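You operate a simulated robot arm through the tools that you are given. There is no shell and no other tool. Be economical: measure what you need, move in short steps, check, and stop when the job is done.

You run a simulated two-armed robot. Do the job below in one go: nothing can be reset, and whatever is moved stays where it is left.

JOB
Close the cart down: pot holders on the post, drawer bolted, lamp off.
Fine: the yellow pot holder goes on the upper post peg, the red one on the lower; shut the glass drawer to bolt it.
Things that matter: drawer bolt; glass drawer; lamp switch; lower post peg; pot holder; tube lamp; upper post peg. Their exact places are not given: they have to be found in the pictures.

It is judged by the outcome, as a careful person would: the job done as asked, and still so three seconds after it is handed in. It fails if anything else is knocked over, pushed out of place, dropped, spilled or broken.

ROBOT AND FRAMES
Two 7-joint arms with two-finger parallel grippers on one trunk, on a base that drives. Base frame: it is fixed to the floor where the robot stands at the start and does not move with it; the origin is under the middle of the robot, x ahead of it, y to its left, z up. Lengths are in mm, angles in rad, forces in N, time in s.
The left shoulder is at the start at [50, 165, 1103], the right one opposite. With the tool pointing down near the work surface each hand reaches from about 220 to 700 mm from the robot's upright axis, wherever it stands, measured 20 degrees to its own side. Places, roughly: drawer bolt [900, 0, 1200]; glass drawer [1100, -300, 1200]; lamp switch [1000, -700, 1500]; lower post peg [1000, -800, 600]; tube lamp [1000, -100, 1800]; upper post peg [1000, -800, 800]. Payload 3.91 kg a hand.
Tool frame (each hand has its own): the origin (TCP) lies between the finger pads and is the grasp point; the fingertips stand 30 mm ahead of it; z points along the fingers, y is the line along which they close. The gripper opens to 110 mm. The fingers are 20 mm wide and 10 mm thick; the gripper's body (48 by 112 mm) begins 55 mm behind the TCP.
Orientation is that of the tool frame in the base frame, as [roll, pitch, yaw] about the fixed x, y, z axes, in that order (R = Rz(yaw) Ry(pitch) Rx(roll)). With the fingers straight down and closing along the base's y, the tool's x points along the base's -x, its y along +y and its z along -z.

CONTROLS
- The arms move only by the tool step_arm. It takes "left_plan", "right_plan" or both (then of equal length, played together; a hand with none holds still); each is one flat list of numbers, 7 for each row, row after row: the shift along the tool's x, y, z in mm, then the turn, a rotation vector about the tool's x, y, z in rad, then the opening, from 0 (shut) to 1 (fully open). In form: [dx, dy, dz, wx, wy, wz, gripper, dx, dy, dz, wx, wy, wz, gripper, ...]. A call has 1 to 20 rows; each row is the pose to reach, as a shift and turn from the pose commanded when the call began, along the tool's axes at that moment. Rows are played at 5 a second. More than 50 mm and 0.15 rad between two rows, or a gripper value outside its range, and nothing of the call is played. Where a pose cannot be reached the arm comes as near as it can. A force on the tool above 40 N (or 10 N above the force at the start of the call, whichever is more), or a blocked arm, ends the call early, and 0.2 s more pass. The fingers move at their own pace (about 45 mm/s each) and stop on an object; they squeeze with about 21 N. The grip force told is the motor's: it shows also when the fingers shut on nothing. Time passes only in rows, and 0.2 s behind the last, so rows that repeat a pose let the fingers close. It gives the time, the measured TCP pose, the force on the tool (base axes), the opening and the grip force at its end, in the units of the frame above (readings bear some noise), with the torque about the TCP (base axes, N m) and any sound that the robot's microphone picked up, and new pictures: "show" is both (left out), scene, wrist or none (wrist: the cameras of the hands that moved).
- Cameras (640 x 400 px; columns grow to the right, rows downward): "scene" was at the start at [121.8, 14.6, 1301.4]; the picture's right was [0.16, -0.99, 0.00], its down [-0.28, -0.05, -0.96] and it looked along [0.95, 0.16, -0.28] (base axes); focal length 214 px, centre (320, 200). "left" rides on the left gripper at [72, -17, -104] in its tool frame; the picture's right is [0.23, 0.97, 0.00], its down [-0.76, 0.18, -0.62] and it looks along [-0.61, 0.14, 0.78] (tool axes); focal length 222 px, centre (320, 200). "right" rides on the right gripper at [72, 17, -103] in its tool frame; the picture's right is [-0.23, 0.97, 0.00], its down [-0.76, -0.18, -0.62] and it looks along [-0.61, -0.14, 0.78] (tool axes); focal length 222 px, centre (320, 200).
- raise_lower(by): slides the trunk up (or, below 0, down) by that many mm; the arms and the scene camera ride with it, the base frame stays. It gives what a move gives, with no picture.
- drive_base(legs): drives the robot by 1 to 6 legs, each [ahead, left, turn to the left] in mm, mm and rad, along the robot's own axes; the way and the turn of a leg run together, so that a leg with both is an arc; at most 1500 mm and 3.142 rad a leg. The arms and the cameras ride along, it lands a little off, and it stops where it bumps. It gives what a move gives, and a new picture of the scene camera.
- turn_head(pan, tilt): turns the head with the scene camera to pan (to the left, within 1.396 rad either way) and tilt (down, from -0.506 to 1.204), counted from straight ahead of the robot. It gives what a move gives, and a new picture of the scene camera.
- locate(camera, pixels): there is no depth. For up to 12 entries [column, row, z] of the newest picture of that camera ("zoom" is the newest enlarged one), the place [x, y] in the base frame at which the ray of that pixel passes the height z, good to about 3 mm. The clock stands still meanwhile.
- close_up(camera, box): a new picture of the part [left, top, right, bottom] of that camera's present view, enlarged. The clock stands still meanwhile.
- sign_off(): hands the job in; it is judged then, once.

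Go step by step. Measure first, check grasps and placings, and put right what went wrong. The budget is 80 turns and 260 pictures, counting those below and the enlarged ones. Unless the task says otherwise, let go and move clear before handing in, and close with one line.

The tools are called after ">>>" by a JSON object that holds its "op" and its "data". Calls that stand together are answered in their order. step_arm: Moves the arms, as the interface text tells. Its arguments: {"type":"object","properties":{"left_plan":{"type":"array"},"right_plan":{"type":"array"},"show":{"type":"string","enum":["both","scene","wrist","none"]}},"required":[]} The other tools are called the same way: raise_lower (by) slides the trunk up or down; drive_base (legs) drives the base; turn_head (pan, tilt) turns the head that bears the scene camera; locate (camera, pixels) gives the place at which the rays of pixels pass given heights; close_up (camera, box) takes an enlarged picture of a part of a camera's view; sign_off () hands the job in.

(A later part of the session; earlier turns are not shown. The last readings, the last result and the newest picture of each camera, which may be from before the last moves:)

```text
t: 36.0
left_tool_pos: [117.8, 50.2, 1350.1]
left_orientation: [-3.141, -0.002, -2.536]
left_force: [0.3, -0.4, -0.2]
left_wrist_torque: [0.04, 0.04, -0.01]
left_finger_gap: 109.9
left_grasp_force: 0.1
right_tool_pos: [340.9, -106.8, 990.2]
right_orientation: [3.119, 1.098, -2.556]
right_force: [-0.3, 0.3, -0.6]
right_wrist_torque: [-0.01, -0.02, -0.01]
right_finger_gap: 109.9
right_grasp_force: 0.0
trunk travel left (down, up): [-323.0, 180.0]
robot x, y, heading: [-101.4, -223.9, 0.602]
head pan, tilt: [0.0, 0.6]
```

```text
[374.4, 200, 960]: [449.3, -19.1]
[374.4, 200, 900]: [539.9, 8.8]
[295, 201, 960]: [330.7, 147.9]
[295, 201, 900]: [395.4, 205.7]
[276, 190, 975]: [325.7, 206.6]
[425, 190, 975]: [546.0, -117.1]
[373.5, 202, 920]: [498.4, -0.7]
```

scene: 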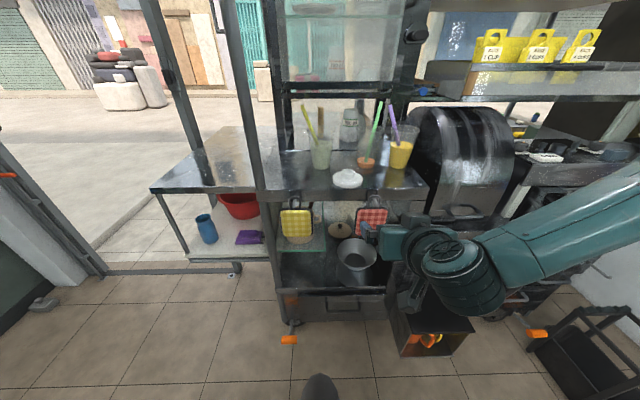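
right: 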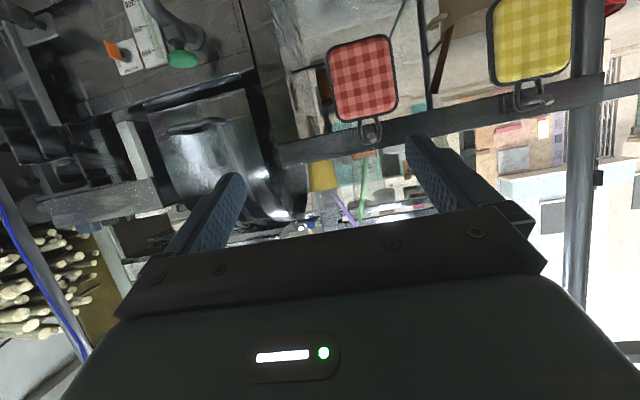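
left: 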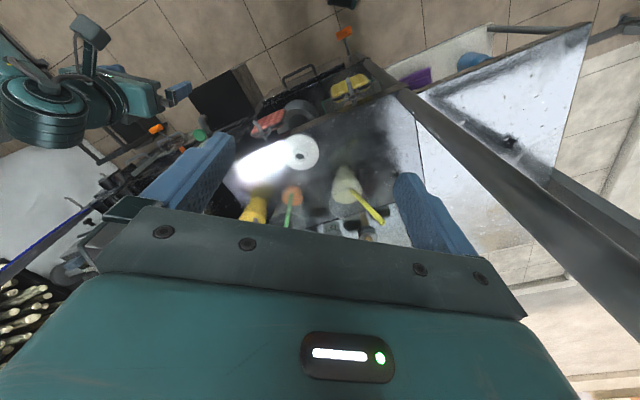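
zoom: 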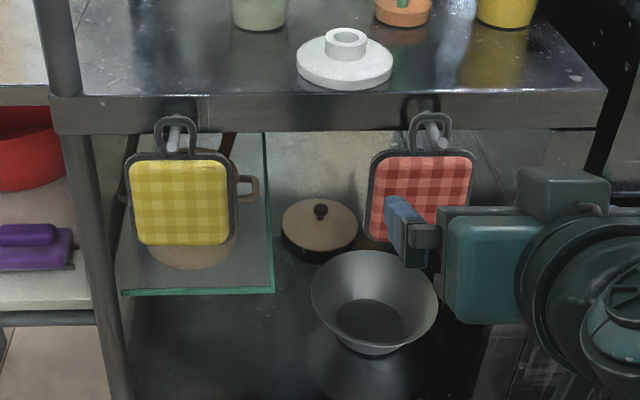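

The "right" locate used an older wrist picture; I'll retake the enlarged one and locate through "zoom".

>>> {"op": "close_up", "data": {"camera": "right", "box": [240, 0, 560, 200]}}

>>> {"op": "locate", "data": {"camera": "zoom", "pixels": [[155, 235, 960], [155, 235, 900], [525, 140, 960], [525, 140, 900]]}}

```text
2.00 times, centred on (400, 100) of right
```

zoom: 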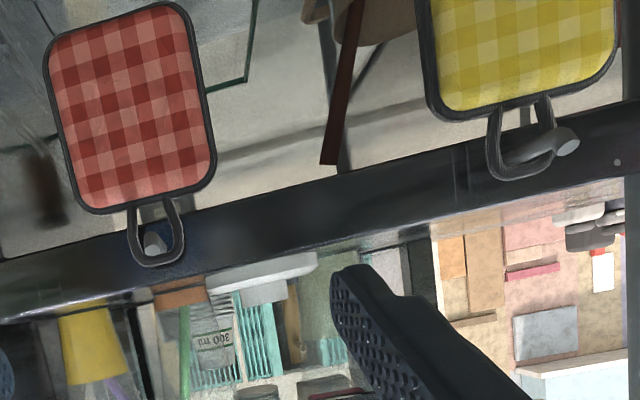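

```text
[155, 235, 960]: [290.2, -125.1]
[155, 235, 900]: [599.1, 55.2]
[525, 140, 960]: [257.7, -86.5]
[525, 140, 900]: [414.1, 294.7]
```

Red loop centre is ≈(515,3,916), yellow ≈(376,190,916). I'll drive 60 mm closer and approach partway.

>>> {"op": "drive_base", "data": {"legs": [[60, 0, 0]]}}

>>> {"op": "step_arm", "data": {"right_plan": [-14, -2, 40, 0, 0, 0, 0.8, -28, -4, 80, 0, 0, 0, 0.7, -28, -4, 80, 0, 0, 0, 0.7]}}

>>> {"op": "close_up", "data": {"camera": "right", "box": [160, 50, 480, 250]}}

>>> {"op": "close_up", "data": {"camera": "scene", "box": [310, 170, 470, 270]}}

```text
t: 36.9
left_tool_pos: [167.1, 82.6, 1349.7]
left_orientation: [-3.139, -0.001, -2.534]
left_force: [0.5, 0.4, 0.1]
left_wrist_torque: [-0.05, 0.03, -0.03]
left_finger_gap: 110.0
left_grasp_force: 0.0
right_tool_pos: [388.0, -71.7, 989.7]
right_orientation: [3.119, 1.098, -2.555]
right_force: [0.1, -0.7, -0.1]
right_wrist_torque: [-0.01, 0.0, 0.01]
right_finger_gap: 110.0
right_grasp_force: 0.0
trunk travel left (down, up): [-323.0, 180.0]
robot x, y, heading: [-50.6, -193.7, 0.602]
head pan, tilt: [0.0, 0.6]
```

scene: 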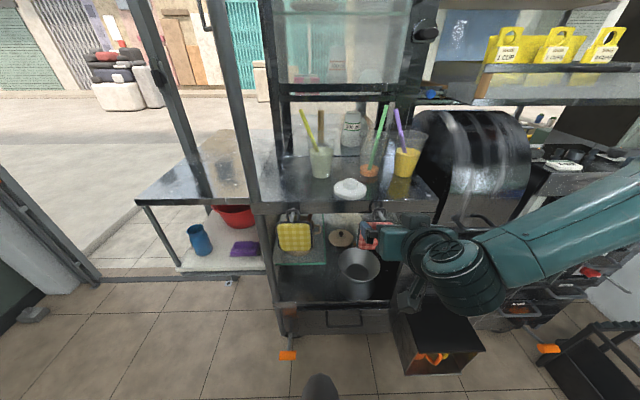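

```text
t: 37.7
left_tool_pos: [165.8, 82.1, 1349.8]
left_orientation: [-3.14, 0.0, -2.536]
left_force: [-0.1, 0.5, -1.1]
left_wrist_torque: [-0.02, 0.0, -0.05]
left_finger_gap: 110.1
left_grasp_force: 0.1
right_tool_pos: [459.2, -26.7, 978.9]
right_orientation: [3.119, 1.101, -2.555]
right_force: [0.8, 0.2, -0.3]
right_wrist_torque: [0.01, -0.01, 0.03]
right_finger_gap: 76.9
right_grasp_force: 0.0
trunk travel left (down, up): [-323.0, 180.0]
robot x, y, heading: [-54.9, -197.2, 0.608]
head pan, tilt: [0.0, 0.6]
```

scene: 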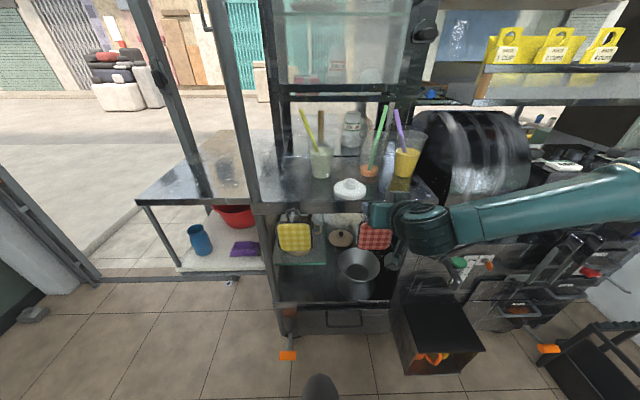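
right: 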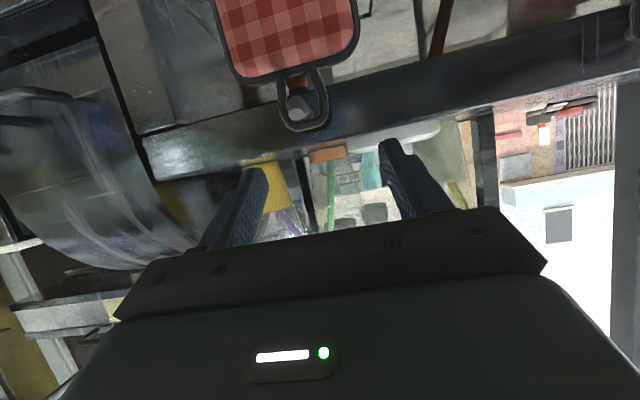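

```text
2.00 times, centred on (320, 150) of right
```

zoom: 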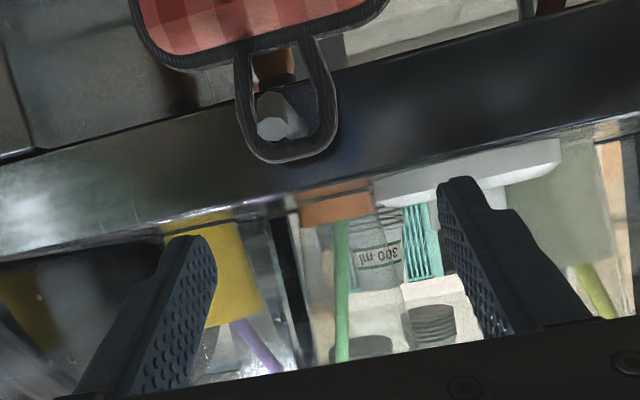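

```text
4.00 times, centred on (390, 220) of scene
```

zoom: 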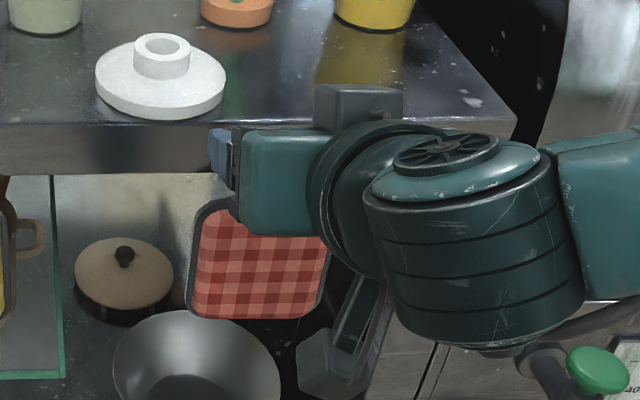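

The loop sits at right-view ≈(305,97), consistent with my estimate. I'll shift down 27, left −6, and advance most of the way.

>>> {"op": "step_arm", "data": {"right_plan": [14, -3, 10, 0, 0, 0, 0.7, 27, -6, 30, 0, 0, 0, 0.7, 27, -6, 50, 0, 0, 0, 0.7, 27, -6, 50, 0, 0, 0, 0.7], "show": "none"}}

>>> {"op": "close_up", "data": {"camera": "right", "box": [160, 50, 480, 250]}}

>>> {"op": "close_up", "data": {"camera": "scene", "box": [310, 170, 470, 270]}}

```text
t: 38.7
left_tool_pos: [166.1, 83.1, 1350.1]
left_orientation: [-3.14, 0.003, -2.537]
left_force: [-0.7, 0.6, 0.1]
left_wrist_torque: [-0.01, 0.02, 0.02]
left_finger_gap: 109.9
left_grasp_force: 0.0
right_tool_pos: [489.3, -11.9, 931.4]
right_orientation: [3.119, 1.098, -2.554]
right_force: [-1.1, -0.2, 0.8]
right_wrist_torque: [-0.03, 0.01, -0.01]
right_finger_gap: 76.9
right_grasp_force: 0.0
trunk travel left (down, up): [-323.0, 180.0]
robot x, y, heading: [-48.7, -192.9, 0.602]
head pan, tilt: [0.0, 0.6]
```

```text
2.00 times, centred on (320, 150) of right
```

zoom: 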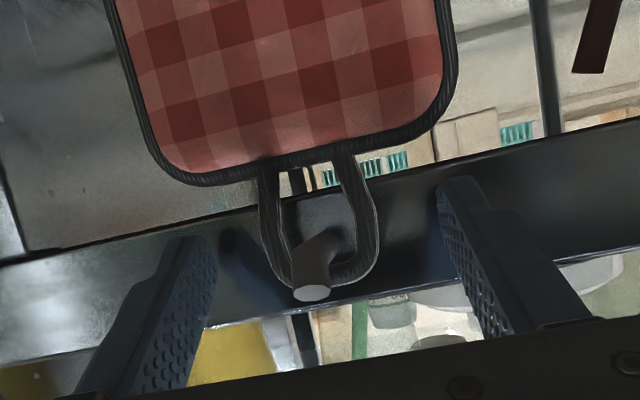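

```text
4.00 times, centred on (390, 220) of scene
```

zoom: 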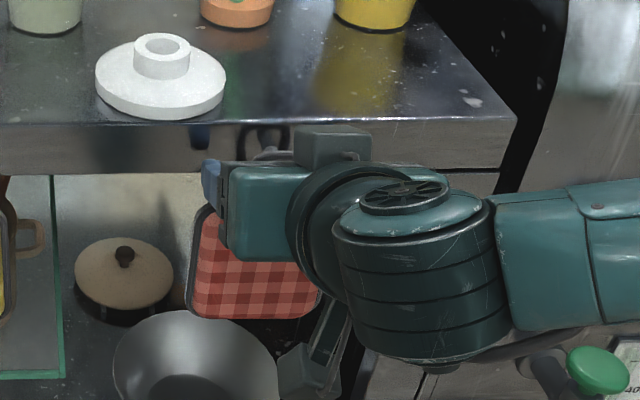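

The loop is centred between the fingertips (zoom ≈(320,220)). I'll advance 18 mm and close.

>>> {"op": "step_arm", "data": {"right_plan": [0, 0, 18, 0, 0, 0, 0.7, 0, 0, 18, 0, 0, 0, 0.3, 0, 0, 18, 0, 0, 0, 0.1, 0, 0, 18, 0, 0, 0, 0.1, 0, 0, 18, 0, 0, 0, 0.1], "show": "none"}}

>>> {"op": "close_up", "data": {"camera": "right", "box": [160, 50, 480, 250]}}

```text
t: 39.8
left_tool_pos: [163.2, 81.0, 1351.0]
left_orientation: [-3.142, 0.003, -2.537]
left_force: [0.0, -0.7, -0.4]
left_wrist_torque: [0.02, 0.02, 0.0]
left_finger_gap: 110.0
left_grasp_force: 0.0
right_tool_pos: [493.5, -2.1, 926.8]
right_orientation: [3.106, 1.1, -2.548]
right_force: [-11.6, -15.4, 9.6]
right_wrist_torque: [0.34, 0.01, 0.49]
right_finger_gap: 38.6
right_grasp_force: 21.5
trunk travel left (down, up): [-323.0, 180.0]
robot x, y, heading: [-53.8, -193.1, 0.599]
head pan, tilt: [0.0, 0.6]
stopped in row 5 (right hand): the force on the tool passed its limit (the readings are from after the stop); the commanded pose is now the measured one
```

```text
2.00 times, centred on (320, 150) of right
```

zoom: 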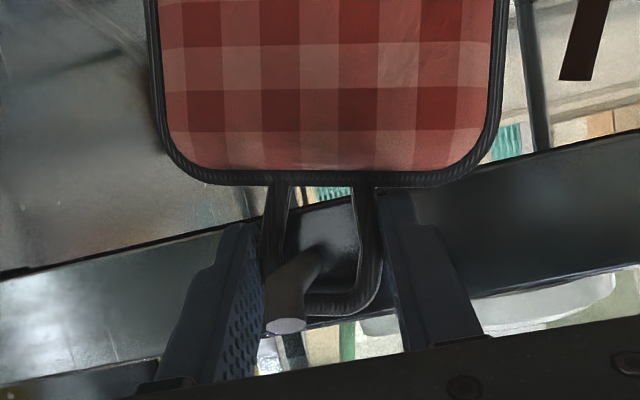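

Gripped the loop (gap 38.6), with the peg resting in the loop's top. I'll lift ~14 mm, shift slightly right, and look.

>>> {"op": "step_arm", "data": {"right_plan": [-3, -3, -6, 0, 0, 0, 0.1, -9, -6, -9, 0, 0, 0, 0.1, -14, -7, -11, 0, 0, 0, 0.1, -14, -7, -11, 0, 0, 0, 0.1], "show": "none"}}

>>> {"op": "close_up", "data": {"camera": "right", "box": [160, 50, 480, 250]}}

>>> {"op": "close_up", "data": {"camera": "scene", "box": [310, 170, 470, 270]}}

```text
t: 40.8
left_tool_pos: [165.5, 83.6, 1350.7]
left_orientation: [-3.14, 0.001, -2.536]
left_force: [0.3, 0.4, 0.1]
left_wrist_torque: [-0.01, -0.06, -0.02]
left_finger_gap: 110.0
left_grasp_force: 0.1
right_tool_pos: [496.9, -7.4, 941.5]
right_orientation: [3.109, 1.096, -2.547]
right_force: [-0.2, -0.7, 0.0]
right_wrist_torque: [0.01, 0.04, 0.01]
right_finger_gap: 38.5
right_grasp_force: 20.7
trunk travel left (down, up): [-323.0, 180.0]
robot x, y, heading: [-52.9, -192.4, 0.603]
head pan, tilt: [0.0, 0.6]
```

```text
2.00 times, centred on (320, 150) of right
```

zoom: 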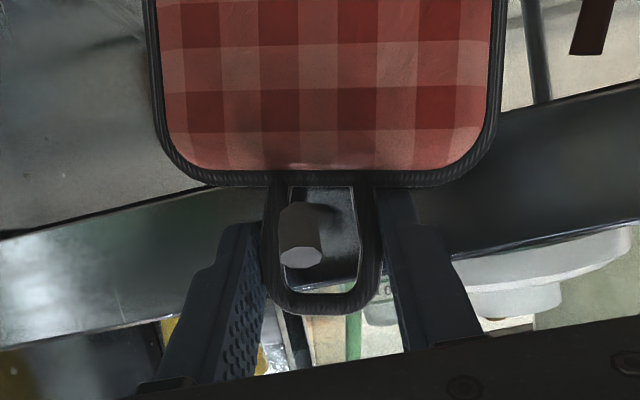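

```text
4.00 times, centred on (390, 220) of scene
```

zoom: 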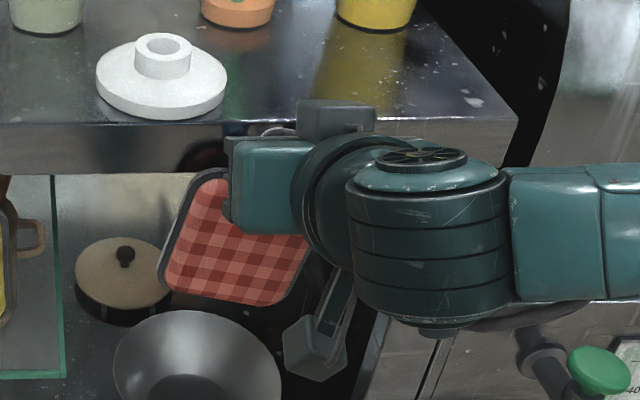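

Forces are zero and the peg floats free inside the loop. I'll pull straight back.

>>> {"op": "step_arm", "data": {"right_plan": [4, -1, -8, 0, 0, 0, 0.1, 9, -1, -18, 0, 0, 0, 0.1, 14, -1, -27, 0, 0, 0, 0.1], "show": "none"}}

>>> {"op": "close_up", "data": {"camera": "right", "box": [160, 50, 480, 250]}}

```text
t: 41.6
left_tool_pos: [166.7, 83.6, 1349.9]
left_orientation: [-3.14, 0.001, -2.535]
left_force: [-0.5, 0.7, 0.2]
left_wrist_torque: [0.03, -0.03, 0.02]
left_finger_gap: 110.1
left_grasp_force: 0.1
right_tool_pos: [471.7, -26.9, 940.9]
right_orientation: [3.11, 1.094, -2.546]
right_force: [0.0, 0.1, -0.6]
right_wrist_torque: [-0.01, -0.01, -0.02]
right_finger_gap: 38.3
right_grasp_force: 20.6
trunk travel left (down, up): [-323.0, 180.0]
robot x, y, heading: [-49.1, -191.9, 0.604]
head pan, tilt: [0.0, 0.6]
```

```text
2.00 times, centred on (320, 150) of right
```

zoom: 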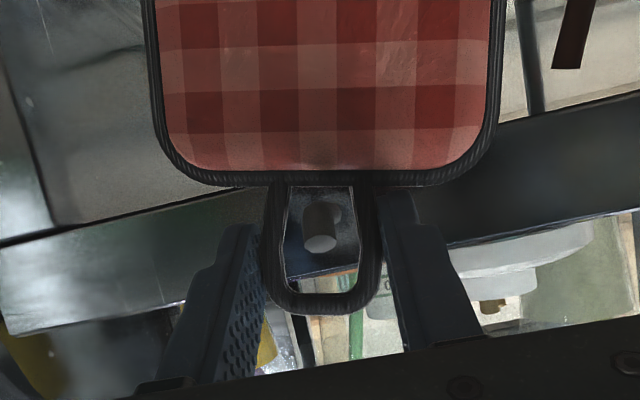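

Still free; continuing back 100 mm.

>>> {"op": "step_arm", "data": {"right_plan": [16, 0, -31, 0, 0, 0, 0.1, 32, 0, -62, 0, 0, 0, 0.1, 46, 0, -89, 0, 0, 0, 0.1]}}

```text
t: 42.4
left_tool_pos: [165.5, 83.6, 1350.0]
left_orientation: [-3.141, 0.003, -2.535]
left_force: [-0.8, -0.7, -0.4]
left_wrist_torque: [-0.01, -0.01, 0.02]
left_finger_gap: 110.0
left_grasp_force: 0.1
right_tool_pos: [391.0, -85.2, 943.7]
right_orientation: [3.11, 1.096, -2.547]
right_force: [0.2, 0.4, 0.0]
right_wrist_torque: [-0.02, 0.0, 0.01]
right_finger_gap: 38.1
right_grasp_force: 21.1
trunk travel left (down, up): [-323.0, 180.0]
robot x, y, heading: [-51.4, -192.4, 0.607]
head pan, tilt: [0.0, 0.6]
```

scene: 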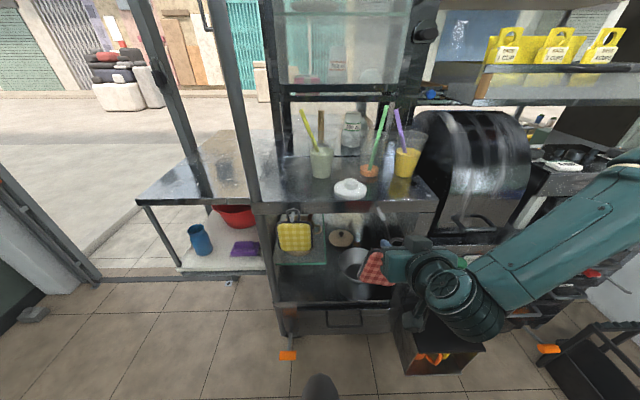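
right: 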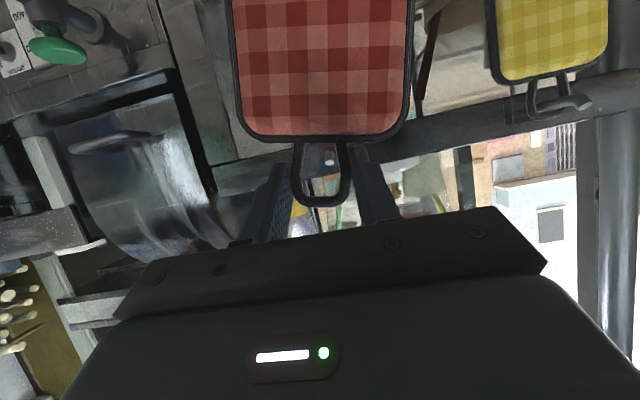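

The red holder is free and held. Before driving right, I'll look at what stands on the floor there.

>>> {"op": "turn_head", "data": {"pan": -0.9, "tilt": 0.6}}

```text
t: 43.6
left_tool_pos: [166.9, 83.9, 1350.2]
left_orientation: [-3.138, 0.0, -2.537]
left_force: [-0.9, -0.2, 0.0]
left_wrist_torque: [0.0, 0.02, 0.01]
left_finger_gap: 109.9
left_grasp_force: 0.1
right_tool_pos: [391.5, -84.6, 943.0]
right_orientation: [3.109, 1.095, -2.545]
right_force: [-0.2, 0.1, 0.3]
right_wrist_torque: [-0.01, 0.01, -0.02]
right_finger_gap: 38.5
right_grasp_force: 21.0
trunk travel left (down, up): [-323.0, 180.0]
robot x, y, heading: [-49.9, -194.0, 0.609]
head pan, tilt: [-0.901, 0.6]
```

scene: 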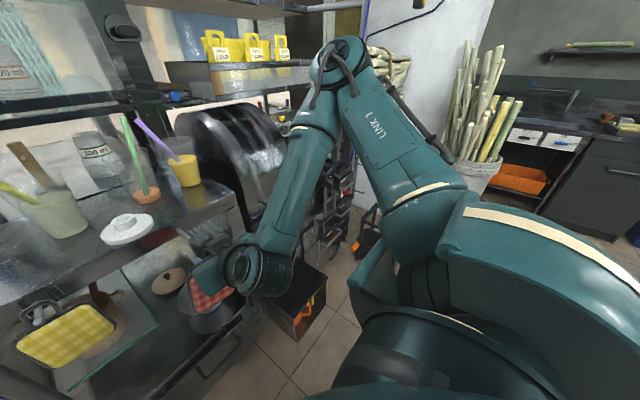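

The rack stands at about u>1234 mm (cart-right) and 380 mm high, with the stool beyond it, so there's room if I stop at ~880 mm to the right. Driving right.

>>> {"op": "drive_base", "data": {"legs": [[0, -500, 0], [0, -380, 0]]}}

>>> {"op": "turn_head", "data": {"pan": -0.2, "tilt": 0.8}}

```text
t: 48.5
left_tool_pos: [668.2, -640.8, 1349.9]
left_orientation: [-3.14, 0.002, -2.539]
left_force: [-0.5, -0.4, 0.4]
left_wrist_torque: [-0.03, 0.0, 0.03]
left_finger_gap: 110.2
left_grasp_force: 0.0
right_tool_pos: [892.9, -810.3, 944.4]
right_orientation: [3.11, 1.093, -2.55]
right_force: [0.4, -0.4, 0.1]
right_wrist_torque: [-0.02, 0.01, 0.02]
right_finger_gap: 38.0
right_grasp_force: 21.0
trunk travel left (down, up): [-323.0, 180.0]
robot x, y, heading: [450.9, -919.2, 0.602]
head pan, tilt: [-0.901, 0.6]
```

scene: 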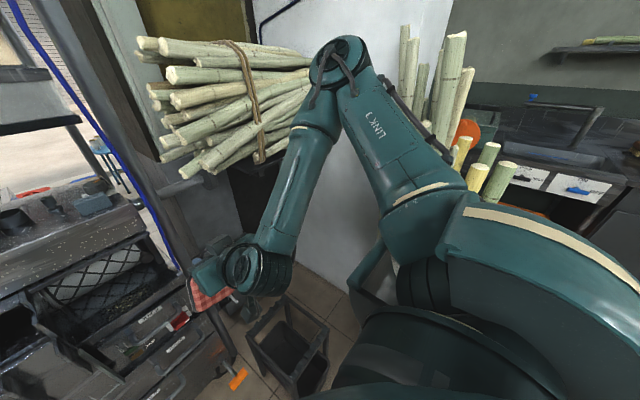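

```text
t: 49.6
left_tool_pos: [666.7, -639.3, 1351.1]
left_orientation: [-3.14, 0.0, -2.539]
left_force: [-0.1, -0.1, -0.5]
left_wrist_torque: [0.01, 0.0, 0.0]
left_finger_gap: 109.9
left_grasp_force: 0.0
right_tool_pos: [892.5, -809.2, 942.6]
right_orientation: [3.11, 1.094, -2.55]
right_force: [0.1, 0.9, -0.2]
right_wrist_torque: [-0.02, 0.02, 0.01]
right_finger_gap: 38.1
right_grasp_force: 21.0
trunk travel left (down, up): [-323.0, 180.0]
robot x, y, heading: [449.2, -915.9, 0.602]
head pan, tilt: [-0.201, 0.799]
```

scene: 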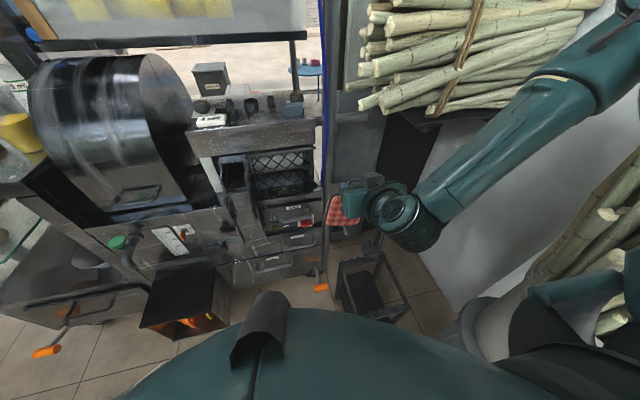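

Clear so far. I'll lower the trunk in two steps and look at the pegs with the wrist camera.

>>> {"op": "raise_lower", "data": {"by": -150}}

>>> {"op": "raise_lower", "data": {"by": -130}}

>>> {"op": "close_up", "data": {"camera": "right", "box": [0, 0, 640, 400]}}

>>> {"op": "turn_head", "data": {"pan": -0.4, "tilt": 0.7}}

>>> {"op": "close_up", "data": {"camera": "scene", "box": [220, 80, 460, 230]}}

```text
t: 51.3
left_tool_pos: [666.9, -640.4, 1200.2]
left_orientation: [-3.139, 0.003, -2.539]
left_force: [0.4, -0.2, 0.4]
left_wrist_torque: [0.0, 0.01, 0.0]
left_finger_gap: 110.0
left_grasp_force: 0.1
right_tool_pos: [892.2, -810.2, 792.8]
right_orientation: [3.111, 1.095, -2.549]
right_force: [0.7, -0.7, -0.1]
right_wrist_torque: [0.05, 0.02, -0.02]
right_finger_gap: 38.2
right_grasp_force: 20.9
trunk travel left (down, up): [-173.0, 330.0]
robot x, y, heading: [449.2, -916.6, 0.596]
head pan, tilt: [-0.201, 0.799]
```

```text
t: 52.9
left_tool_pos: [666.4, -639.9, 1069.9]
left_orientation: [-3.14, 0.0, -2.539]
left_force: [-0.3, 0.2, 0.7]
left_wrist_torque: [-0.01, -0.01, 0.01]
left_finger_gap: 110.1
left_grasp_force: 0.1
right_tool_pos: [891.7, -809.2, 663.5]
right_orientation: [3.111, 1.095, -2.549]
right_force: [1.3, 0.2, -0.7]
right_wrist_torque: [-0.01, -0.02, -0.02]
right_finger_gap: 38.1
right_grasp_force: 21.1
trunk travel left (down, up): [-43.0, 460.0]
robot x, y, heading: [450.9, -914.4, 0.6]
head pan, tilt: [-0.201, 0.799]
```

```text
1.00 times, centred on (320, 200) of right (not enlarged: the box is as wide or as high as the picture)
```

zoom: 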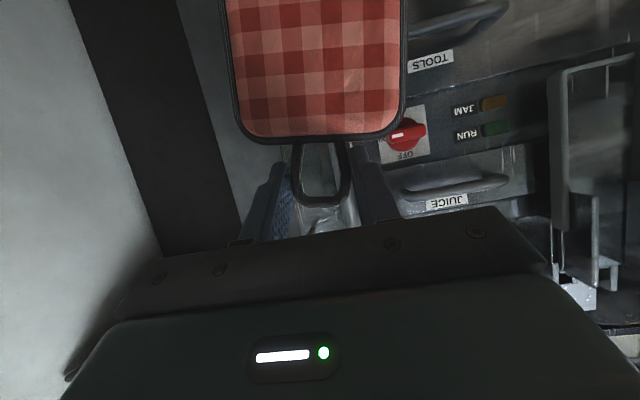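

```text
t: 53.6
left_tool_pos: [668.5, -640.2, 1069.2]
left_orientation: [-3.141, -0.001, -2.54]
left_force: [0.3, -0.7, -0.5]
left_wrist_torque: [0.01, -0.05, 0.01]
left_finger_gap: 110.0
left_grasp_force: 0.0
right_tool_pos: [893.2, -809.4, 663.5]
right_orientation: [3.11, 1.094, -2.55]
right_force: [-0.1, 0.1, -0.1]
right_wrist_torque: [-0.01, 0.0, -0.01]
right_finger_gap: 37.8
right_grasp_force: 21.3
trunk travel left (down, up): [-43.0, 460.0]
robot x, y, heading: [448.6, -918.1, 0.601]
head pan, tilt: [-0.4, 0.7]
```

scene: 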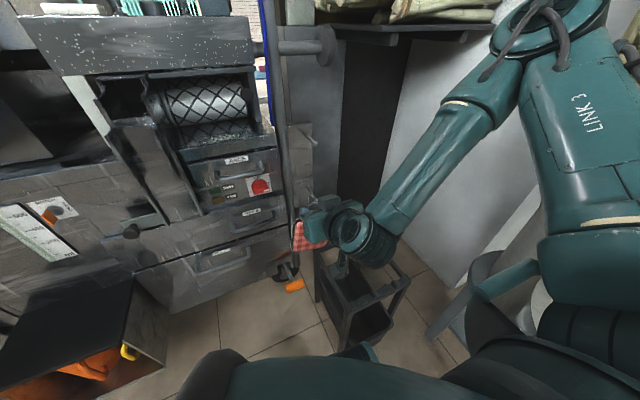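

```text
2.67 times, centred on (340, 155) of scene
```

zoom: 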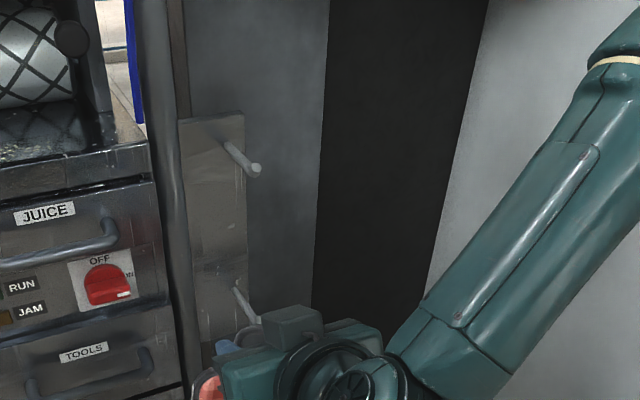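

>>> {"op": "locate", "data": {"camera": "zoom", "pixels": [[254, 169, 753], [254, 169, 653], [228, 145, 753], [228, 145, 653], [258, 318, 567], [258, 318, 500], [237, 287, 567], [237, 287, 500], [180, 115, 800], [246, 112, 800], [246, 112, 750]]}}

```text
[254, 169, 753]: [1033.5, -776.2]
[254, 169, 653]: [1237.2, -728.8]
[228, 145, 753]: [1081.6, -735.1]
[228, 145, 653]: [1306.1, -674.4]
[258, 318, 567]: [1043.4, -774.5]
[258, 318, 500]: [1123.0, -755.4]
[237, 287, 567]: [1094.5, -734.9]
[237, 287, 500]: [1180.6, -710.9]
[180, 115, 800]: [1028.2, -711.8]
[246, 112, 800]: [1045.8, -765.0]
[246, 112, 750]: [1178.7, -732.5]
```

Peg tips confirmed: upper ≈(1034,-776,753), lower ≈(1037,-776,571). I'll straighten the pad (roll −0.23), move down and right to line up 40 mm before the lower peg.

>>> {"op": "step_arm", "data": {"right_plan": [25, -18, 13, 0, 0, -0.12, 0.1, 50, -37, 26, 0, 0, -0.23, 0.1, 74, -55, 38, 0, 0, -0.23, 0.1, 74, -55, 38, 0, 0, -0.23, 0.1], "show": "both"}}

>>> {"op": "close_up", "data": {"camera": "scene", "box": [240, 120, 400, 220]}}

```text
t: 54.6
left_tool_pos: [667.7, -640.5, 1071.9]
left_orientation: [-3.139, 0.0, -2.539]
left_force: [0.5, 0.0, 0.7]
left_wrist_torque: [0.02, -0.02, -0.02]
left_finger_gap: 110.1
left_grasp_force: 0.1
right_tool_pos: [892.4, -794.6, 644.5]
right_orientation: [-2.75, 1.049, -2.074]
right_force: [-0.1, -0.3, -0.4]
right_wrist_torque: [0.05, 0.0, 0.01]
right_finger_gap: 38.2
right_grasp_force: 21.3
right hand out of reach, approached as far as the arm can: row 1, 2, 3, 4
trunk travel left (down, up): [-43.0, 460.0]
robot x, y, heading: [450.6, -919.0, 0.601]
head pan, tilt: [-0.4, 0.7]
```

scene: 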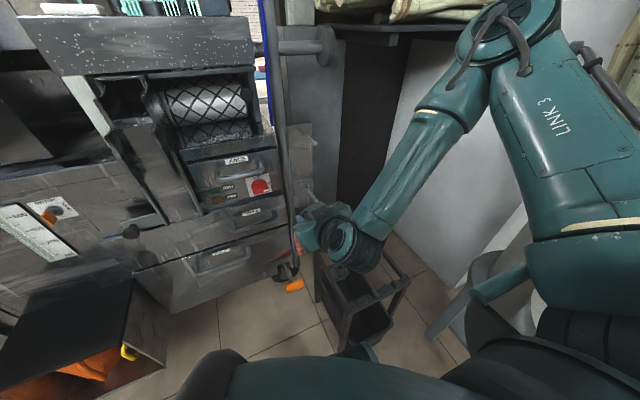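
right: 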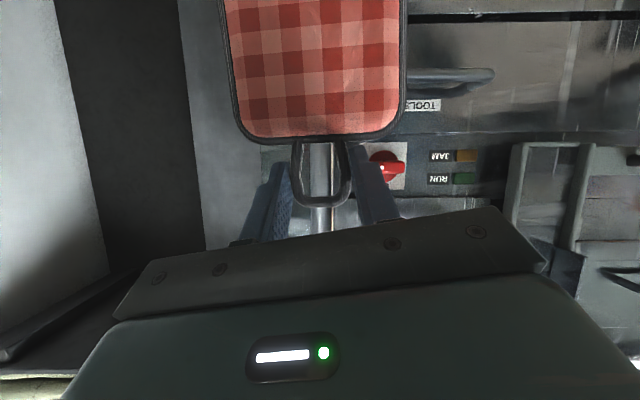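

```text
4.00 times, centred on (320, 170) of scene
```

zoom: 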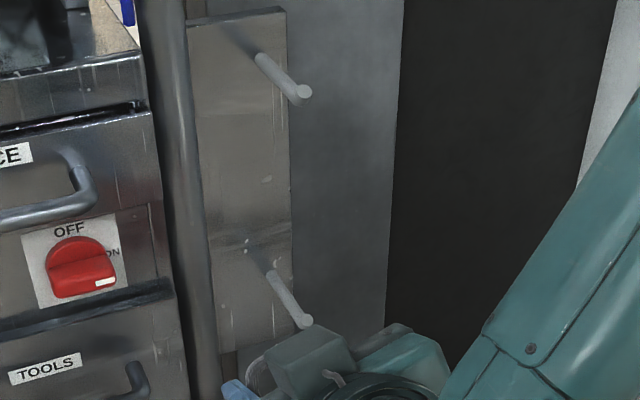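

The hand can't go lower at this pitch from here. I'll lower the trunk the last 40 mm and then extend toward the peg, which should relax the wrist.

>>> {"op": "raise_lower", "data": {"by": -42}}

>>> {"op": "step_arm", "data": {"right_plan": [-8, -22, 20, 0, 0, 0, 0.1, -16, -45, 40, 0, 0, 0, 0.1, -24, -68, 55, 0, 0, 0, 0.1, -24, -68, 55, 0, 0, 0, 0.1], "show": "none"}}

>>> {"op": "close_up", "data": {"camera": "scene", "box": [240, 80, 400, 180]}}

>>> {"op": "close_up", "data": {"camera": "right", "box": [160, 50, 480, 250]}}

```text
t: 55.5
left_tool_pos: [668.1, -640.6, 1027.7]
left_orientation: [-3.138, 0.002, -2.541]
left_force: [-0.7, -0.6, 0.5]
left_wrist_torque: [0.01, -0.03, 0.02]
left_finger_gap: 110.1
left_grasp_force: 0.1
right_tool_pos: [893.0, -794.8, 603.1]
right_orientation: [-2.752, 1.049, -2.072]
right_force: [-0.1, 0.3, -0.8]
right_wrist_torque: [-0.01, 0.0, 0.0]
right_finger_gap: 38.0
right_grasp_force: 21.3
trunk travel left (down, up): [-1.0, 502.0]
robot x, y, heading: [450.7, -914.6, 0.601]
head pan, tilt: [-0.4, 0.7]
```

```text
t: 56.5
left_tool_pos: [667.3, -639.8, 1027.4]
left_orientation: [-3.141, 0.001, -2.541]
left_force: [-0.2, -0.3, 0.0]
left_wrist_torque: [0.01, 0.02, 0.0]
left_finger_gap: 109.9
left_grasp_force: 0.0
right_tool_pos: [980.7, -794.2, 626.6]
right_orientation: [-2.754, 1.039, -2.079]
right_force: [1.1, 0.4, -0.2]
right_wrist_torque: [0.0, -0.03, 0.02]
right_finger_gap: 38.0
right_grasp_force: 21.3
right hand out of reach, approached as far as the arm can: row 1, 2, 3, 4
trunk travel left (down, up): [-1.0, 502.0]
robot x, y, heading: [450.0, -916.9, 0.602]
head pan, tilt: [-0.4, 0.7]
```

```text
4.00 times, centred on (320, 130) of scene
```

zoom: 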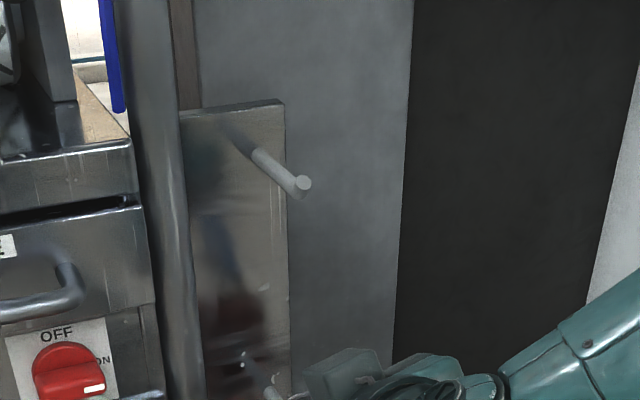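

```text
2.00 times, centred on (320, 150) of right
```

zoom: 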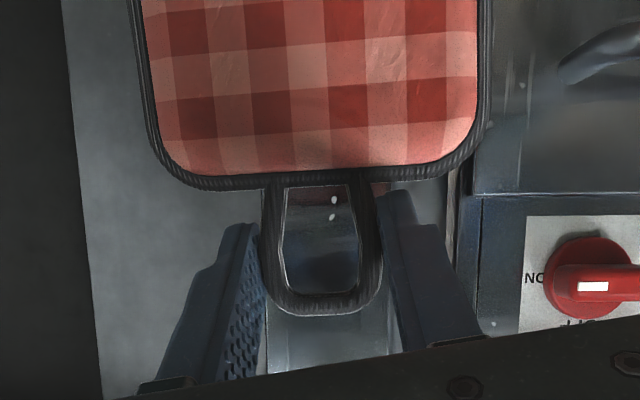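

The loop is about 40 mm before the lower peg but 47 mm too high. I'll pitch the hand 0.3 rad further down so it can drop to the right height.

>>> {"op": "step_arm", "data": {"right_plan": [12, -2, 3, -0.03, 0.13, 0, 0.1, 30, -4, 7, -0.068, 0.26, 0, 0.1, 46, -7, 11, -0.08, 0.34, 0, 0.1, 46, -7, 11, -0.08, 0.34, 0, 0.1], "show": "none"}}

>>> {"op": "close_up", "data": {"camera": "scene", "box": [240, 100, 400, 200]}}

>>> {"op": "close_up", "data": {"camera": "right", "box": [160, 50, 480, 250]}}

```text
t: 57.5
left_tool_pos: [667.7, -639.8, 1027.9]
left_orientation: [-3.14, 0.0, -2.54]
left_force: [0.3, -0.2, 0.1]
left_wrist_torque: [0.03, 0.02, -0.04]
left_finger_gap: 110.1
left_grasp_force: 0.0
right_tool_pos: [980.4, -816.4, 581.1]
right_orientation: [-2.953, 0.723, -2.227]
right_force: [-0.1, 0.3, -0.2]
right_wrist_torque: [-0.01, -0.02, 0.01]
right_finger_gap: 37.9
right_grasp_force: 21.5
trunk travel left (down, up): [-1.0, 502.0]
robot x, y, heading: [447.8, -916.0, 0.601]
head pan, tilt: [-0.4, 0.7]
```

```text
4.00 times, centred on (320, 150) of scene
```

zoom: 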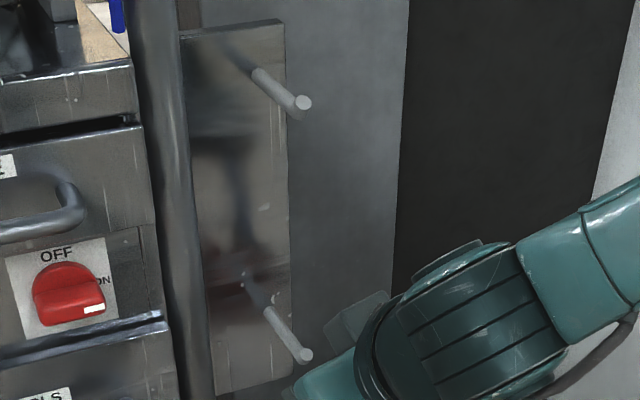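

```text
2.00 times, centred on (320, 150) of right
```

zoom: 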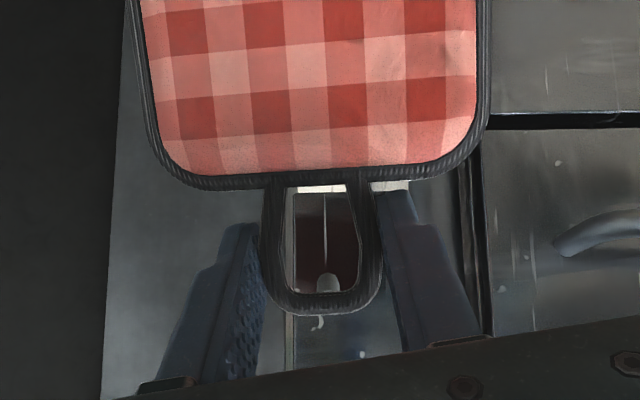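

The peg tip shows through the loop at zoom (328,283). I'll check its height with both cameras before pushing on.

>>> {"op": "locate", "data": {"camera": "zoom", "pixels": [[328, 283, 565], [328, 283, 571], [328, 283, 577], [328, 283, 585], [322, 240, 567]]}}

>>> {"op": "close_up", "data": {"camera": "scene", "box": [280, 150, 360, 200]}}

>>> {"op": "locate", "data": {"camera": "zoom", "pixels": [[288, 310, 565], [288, 310, 571], [288, 310, 577], [288, 310, 585]]}}

```text
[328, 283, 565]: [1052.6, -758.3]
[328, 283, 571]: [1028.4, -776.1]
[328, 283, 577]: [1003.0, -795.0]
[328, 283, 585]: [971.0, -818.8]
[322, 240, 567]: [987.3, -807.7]
```

```text
8.00 times, centred on (320, 175) of scene
```

zoom: 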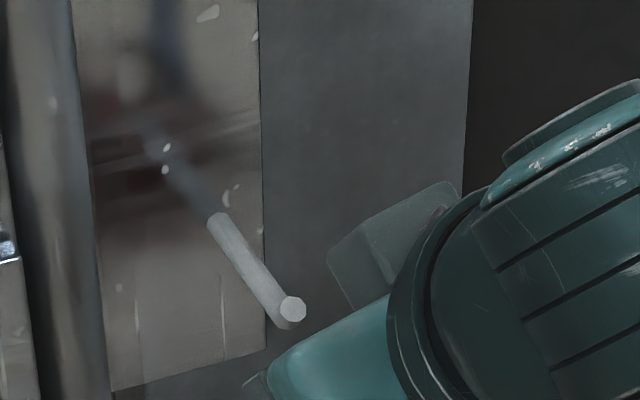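

```text
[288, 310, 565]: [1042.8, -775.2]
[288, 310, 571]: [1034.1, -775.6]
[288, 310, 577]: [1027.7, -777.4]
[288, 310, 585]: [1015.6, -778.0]
```

Both cameras agree: tip ≈(1033,-775,571), loop centre is laterally aligned and 57 mm short. Pushing forward 72 mm.

>>> {"op": "step_arm", "data": {"right_plan": [-20, -5, 15, 0, 0, 0, 0.1, -37, -9, 30, 0, 0, 0, 0.1, -53, -13.5, 46, 0, 0, 0, 0.1, -53, -13.5, 46, 0, 0, 0, 0.1], "show": "none"}}

>>> {"op": "close_up", "data": {"camera": "right", "box": [160, 50, 480, 250]}}

>>> {"op": "close_up", "data": {"camera": "scene", "box": [260, 140, 380, 215]}}

```text
t: 58.5
left_tool_pos: [667.7, -640.2, 1027.9]
left_orientation: [-3.141, -0.003, -2.541]
left_force: [0.4, -0.3, 0.1]
left_wrist_torque: [0.01, 0.01, 0.01]
left_finger_gap: 110.0
left_grasp_force: 0.1
right_tool_pos: [1042.2, -775.0, 584.2]
right_orientation: [-2.951, 0.723, -2.226]
right_force: [0.9, 0.0, 0.0]
right_wrist_torque: [0.01, 0.01, -0.04]
right_finger_gap: 38.0
right_grasp_force: 20.7
trunk travel left (down, up): [-1.0, 502.0]
robot x, y, heading: [448.4, -917.7, 0.604]
head pan, tilt: [-0.4, 0.7]
```

```text
2.00 times, centred on (320, 150) of right
```

zoom: 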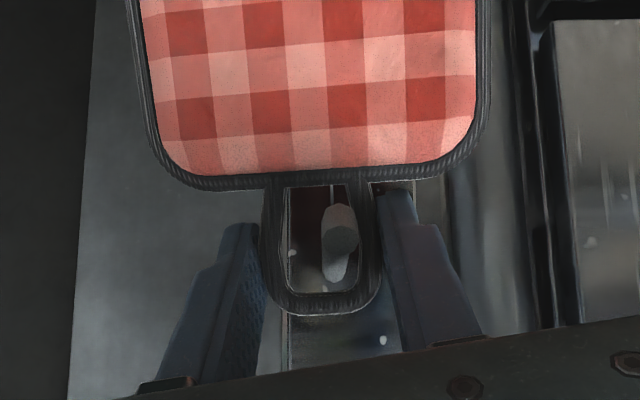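

```text
5.33 times, centred on (320, 178) of scene
```

zoom: 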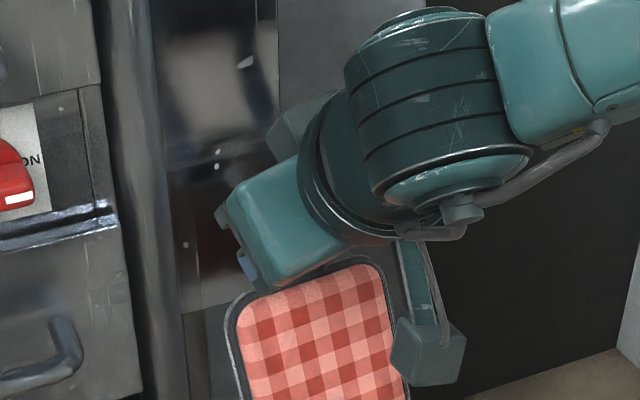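

The peg passes through the loop opening. I'll go 18 mm deeper, 3 mm left, then lower until it rests.

>>> {"op": "step_arm", "data": {"right_plan": [-13.5, -0.4, 12, 0, 0, 0, 0.1, -13.5, -0.4, 12, 0, 0, 0, 0.1, -10, 0.4, 16, 0, 0, 0, 0.1, -10, 0.4, 16, 0, 0, 0, 0.1], "show": "none"}}

>>> {"op": "close_up", "data": {"camera": "right", "box": [160, 50, 480, 250]}}

```text
t: 59.5
left_tool_pos: [668.4, -639.3, 1028.2]
left_orientation: [-3.139, 0.0, -2.54]
left_force: [0.5, -0.3, 0.0]
left_wrist_torque: [0.04, -0.01, -0.03]
left_finger_gap: 110.0
left_grasp_force: 0.0
right_tool_pos: [1055.1, -761.7, 580.4]
right_orientation: [-2.951, 0.723, -2.227]
right_force: [-0.3, 0.3, -0.1]
right_wrist_torque: [0.02, -0.01, -0.02]
right_finger_gap: 37.8
right_grasp_force: 21.1
trunk travel left (down, up): [-1.0, 502.0]
robot x, y, heading: [448.2, -918.5, 0.6]
head pan, tilt: [-0.4, 0.7]
```

```text
2.00 times, centred on (320, 150) of right
```

zoom: 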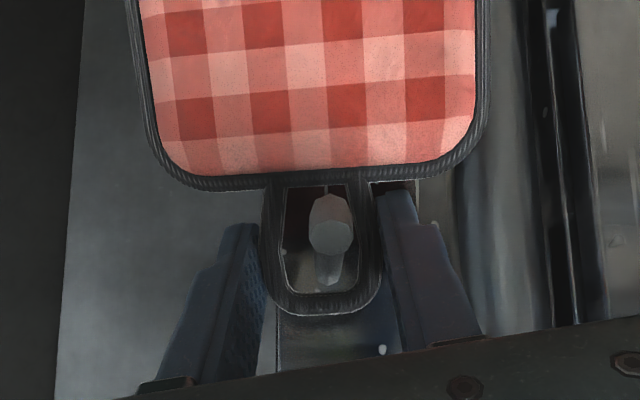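

The loop is ~38 mm past the tip. Lowering 8 mm more to seat it, then looking.

>>> {"op": "step_arm", "data": {"right_plan": [3, 0.5, 3, 0, 0, 0, 0.1, 5.5, 1, 6, 0, 0, 0, 0.1, 5.5, 1, 6, 0, 0, 0, 0.1], "show": "none"}}

>>> {"op": "close_up", "data": {"camera": "right", "box": [160, 50, 480, 250]}}

```text
t: 60.3
left_tool_pos: [667.5, -639.8, 1028.4]
left_orientation: [-3.141, 0.003, -2.539]
left_force: [0.0, -1.0, -0.4]
left_wrist_torque: [0.01, 0.0, -0.02]
left_finger_gap: 110.1
left_grasp_force: 0.0
right_tool_pos: [1054.3, -762.0, 573.6]
right_orientation: [-2.951, 0.728, -2.226]
right_force: [-0.9, -0.4, 9.8]
right_wrist_torque: [0.12, -0.14, -0.02]
right_finger_gap: 38.0
right_grasp_force: 20.9
trunk travel left (down, up): [-1.0, 502.0]
robot x, y, heading: [441.8, -916.8, 0.604]
head pan, tilt: [-0.4, 0.7]
```

```text
2.00 times, centred on (320, 150) of right
```

zoom: 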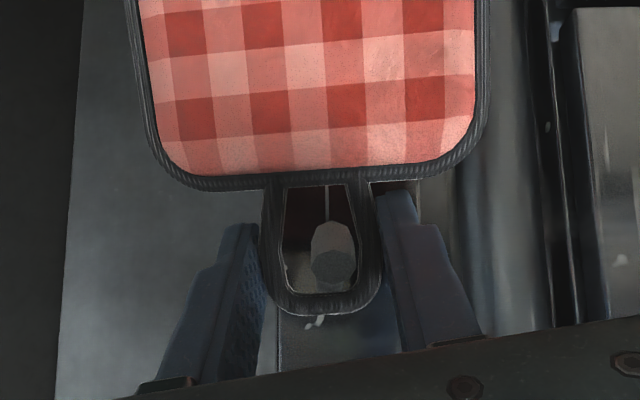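

There's 9.8 N upward, so the loop rests on the peg. I'll open the fingers.

>>> {"op": "step_arm", "data": {"right_plan": [0, 0, 0, 0, 0, 0, 0.5, 0, 0, 0, 0, 0, 0, 0.6, 0, 0, 0, 0, 0, 0, 0.7, 0, 0, 0, 0, 0, 0, 0.7], "show": "none"}}

>>> {"op": "close_up", "data": {"camera": "right", "box": [160, 50, 480, 250]}}

```text
t: 61.3
left_tool_pos: [668.0, -640.1, 1028.3]
left_orientation: [-3.14, 0.001, -2.54]
left_force: [-0.5, -0.3, -0.1]
left_wrist_torque: [0.0, -0.01, 0.02]
left_finger_gap: 110.2
left_grasp_force: 0.1
right_tool_pos: [1054.2, -762.3, 572.8]
right_orientation: [-2.951, 0.722, -2.227]
right_force: [0.3, -0.3, 0.3]
right_wrist_torque: [0.0, 0.02, 0.0]
right_finger_gap: 76.7
right_grasp_force: 0.1
trunk travel left (down, up): [-1.0, 502.0]
robot x, y, heading: [445.8, -915.6, 0.598]
head pan, tilt: [-0.4, 0.7]
```

```text
2.00 times, centred on (320, 150) of right
```

zoom: 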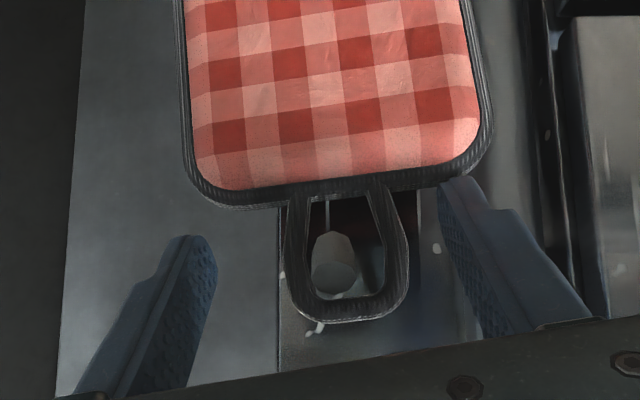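

The holder hangs on the peg. Retreating along the fingers.

>>> {"op": "step_arm", "data": {"right_plan": [0, 0, -30, 0, 0, 0, 0.8, 0, 0, -65, 0, 0, 0, 0.9, 0, 0, -100, 0, 0, 0, 1, 0, 0, -140, 0, 0, 0, 1]}}

>>> {"op": "close_up", "data": {"camera": "scene", "box": [240, 100, 400, 200]}}

```text
t: 62.3
left_tool_pos: [666.8, -633.0, 1025.5]
left_orientation: [-3.135, -0.004, -2.535]
left_force: [0.0, -1.0, -0.2]
left_wrist_torque: [-0.02, 0.04, 0.0]
left_finger_gap: 109.6
left_grasp_force: 0.1
right_tool_pos: [976.0, -812.5, 675.0]
right_orientation: [-2.945, 0.714, -2.212]
right_force: [0.2, 0.4, 0.5]
right_wrist_torque: [-0.01, -0.04, 0.02]
right_finger_gap: 110.1
right_grasp_force: 0.0
trunk travel left (down, up): [-1.0, 502.0]
robot x, y, heading: [447.1, -913.8, 0.602]
head pan, tilt: [-0.4, 0.7]
```

scene: 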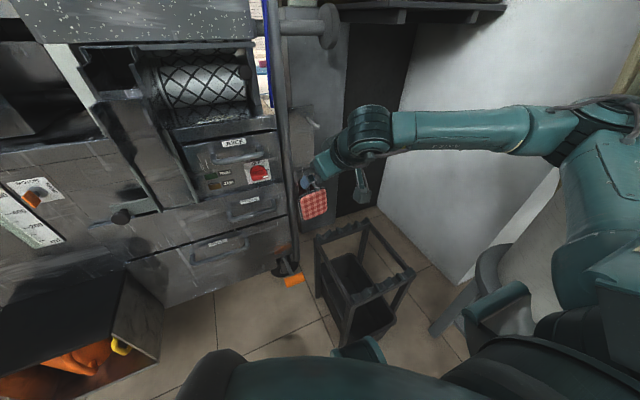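
right: 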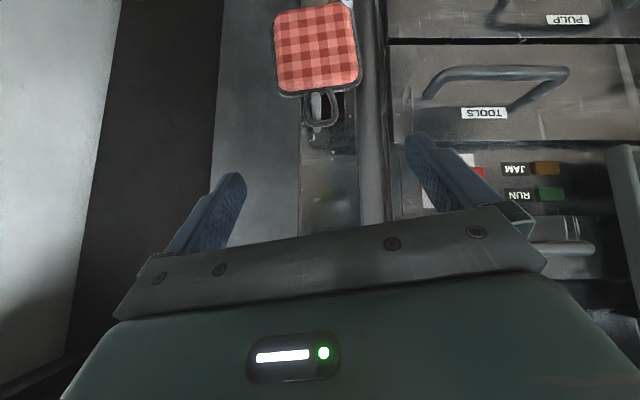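

```text
4.00 times, centred on (320, 150) of scene
```

zoom: 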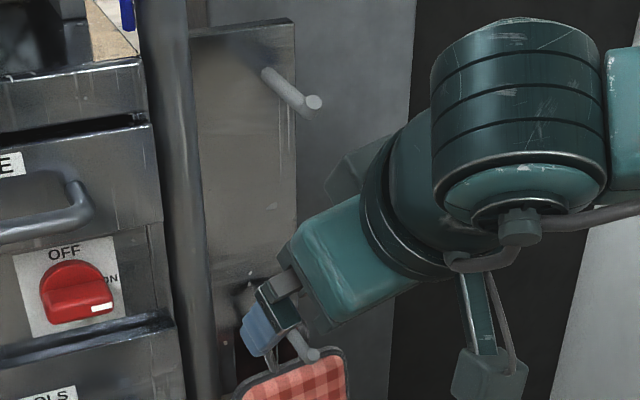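

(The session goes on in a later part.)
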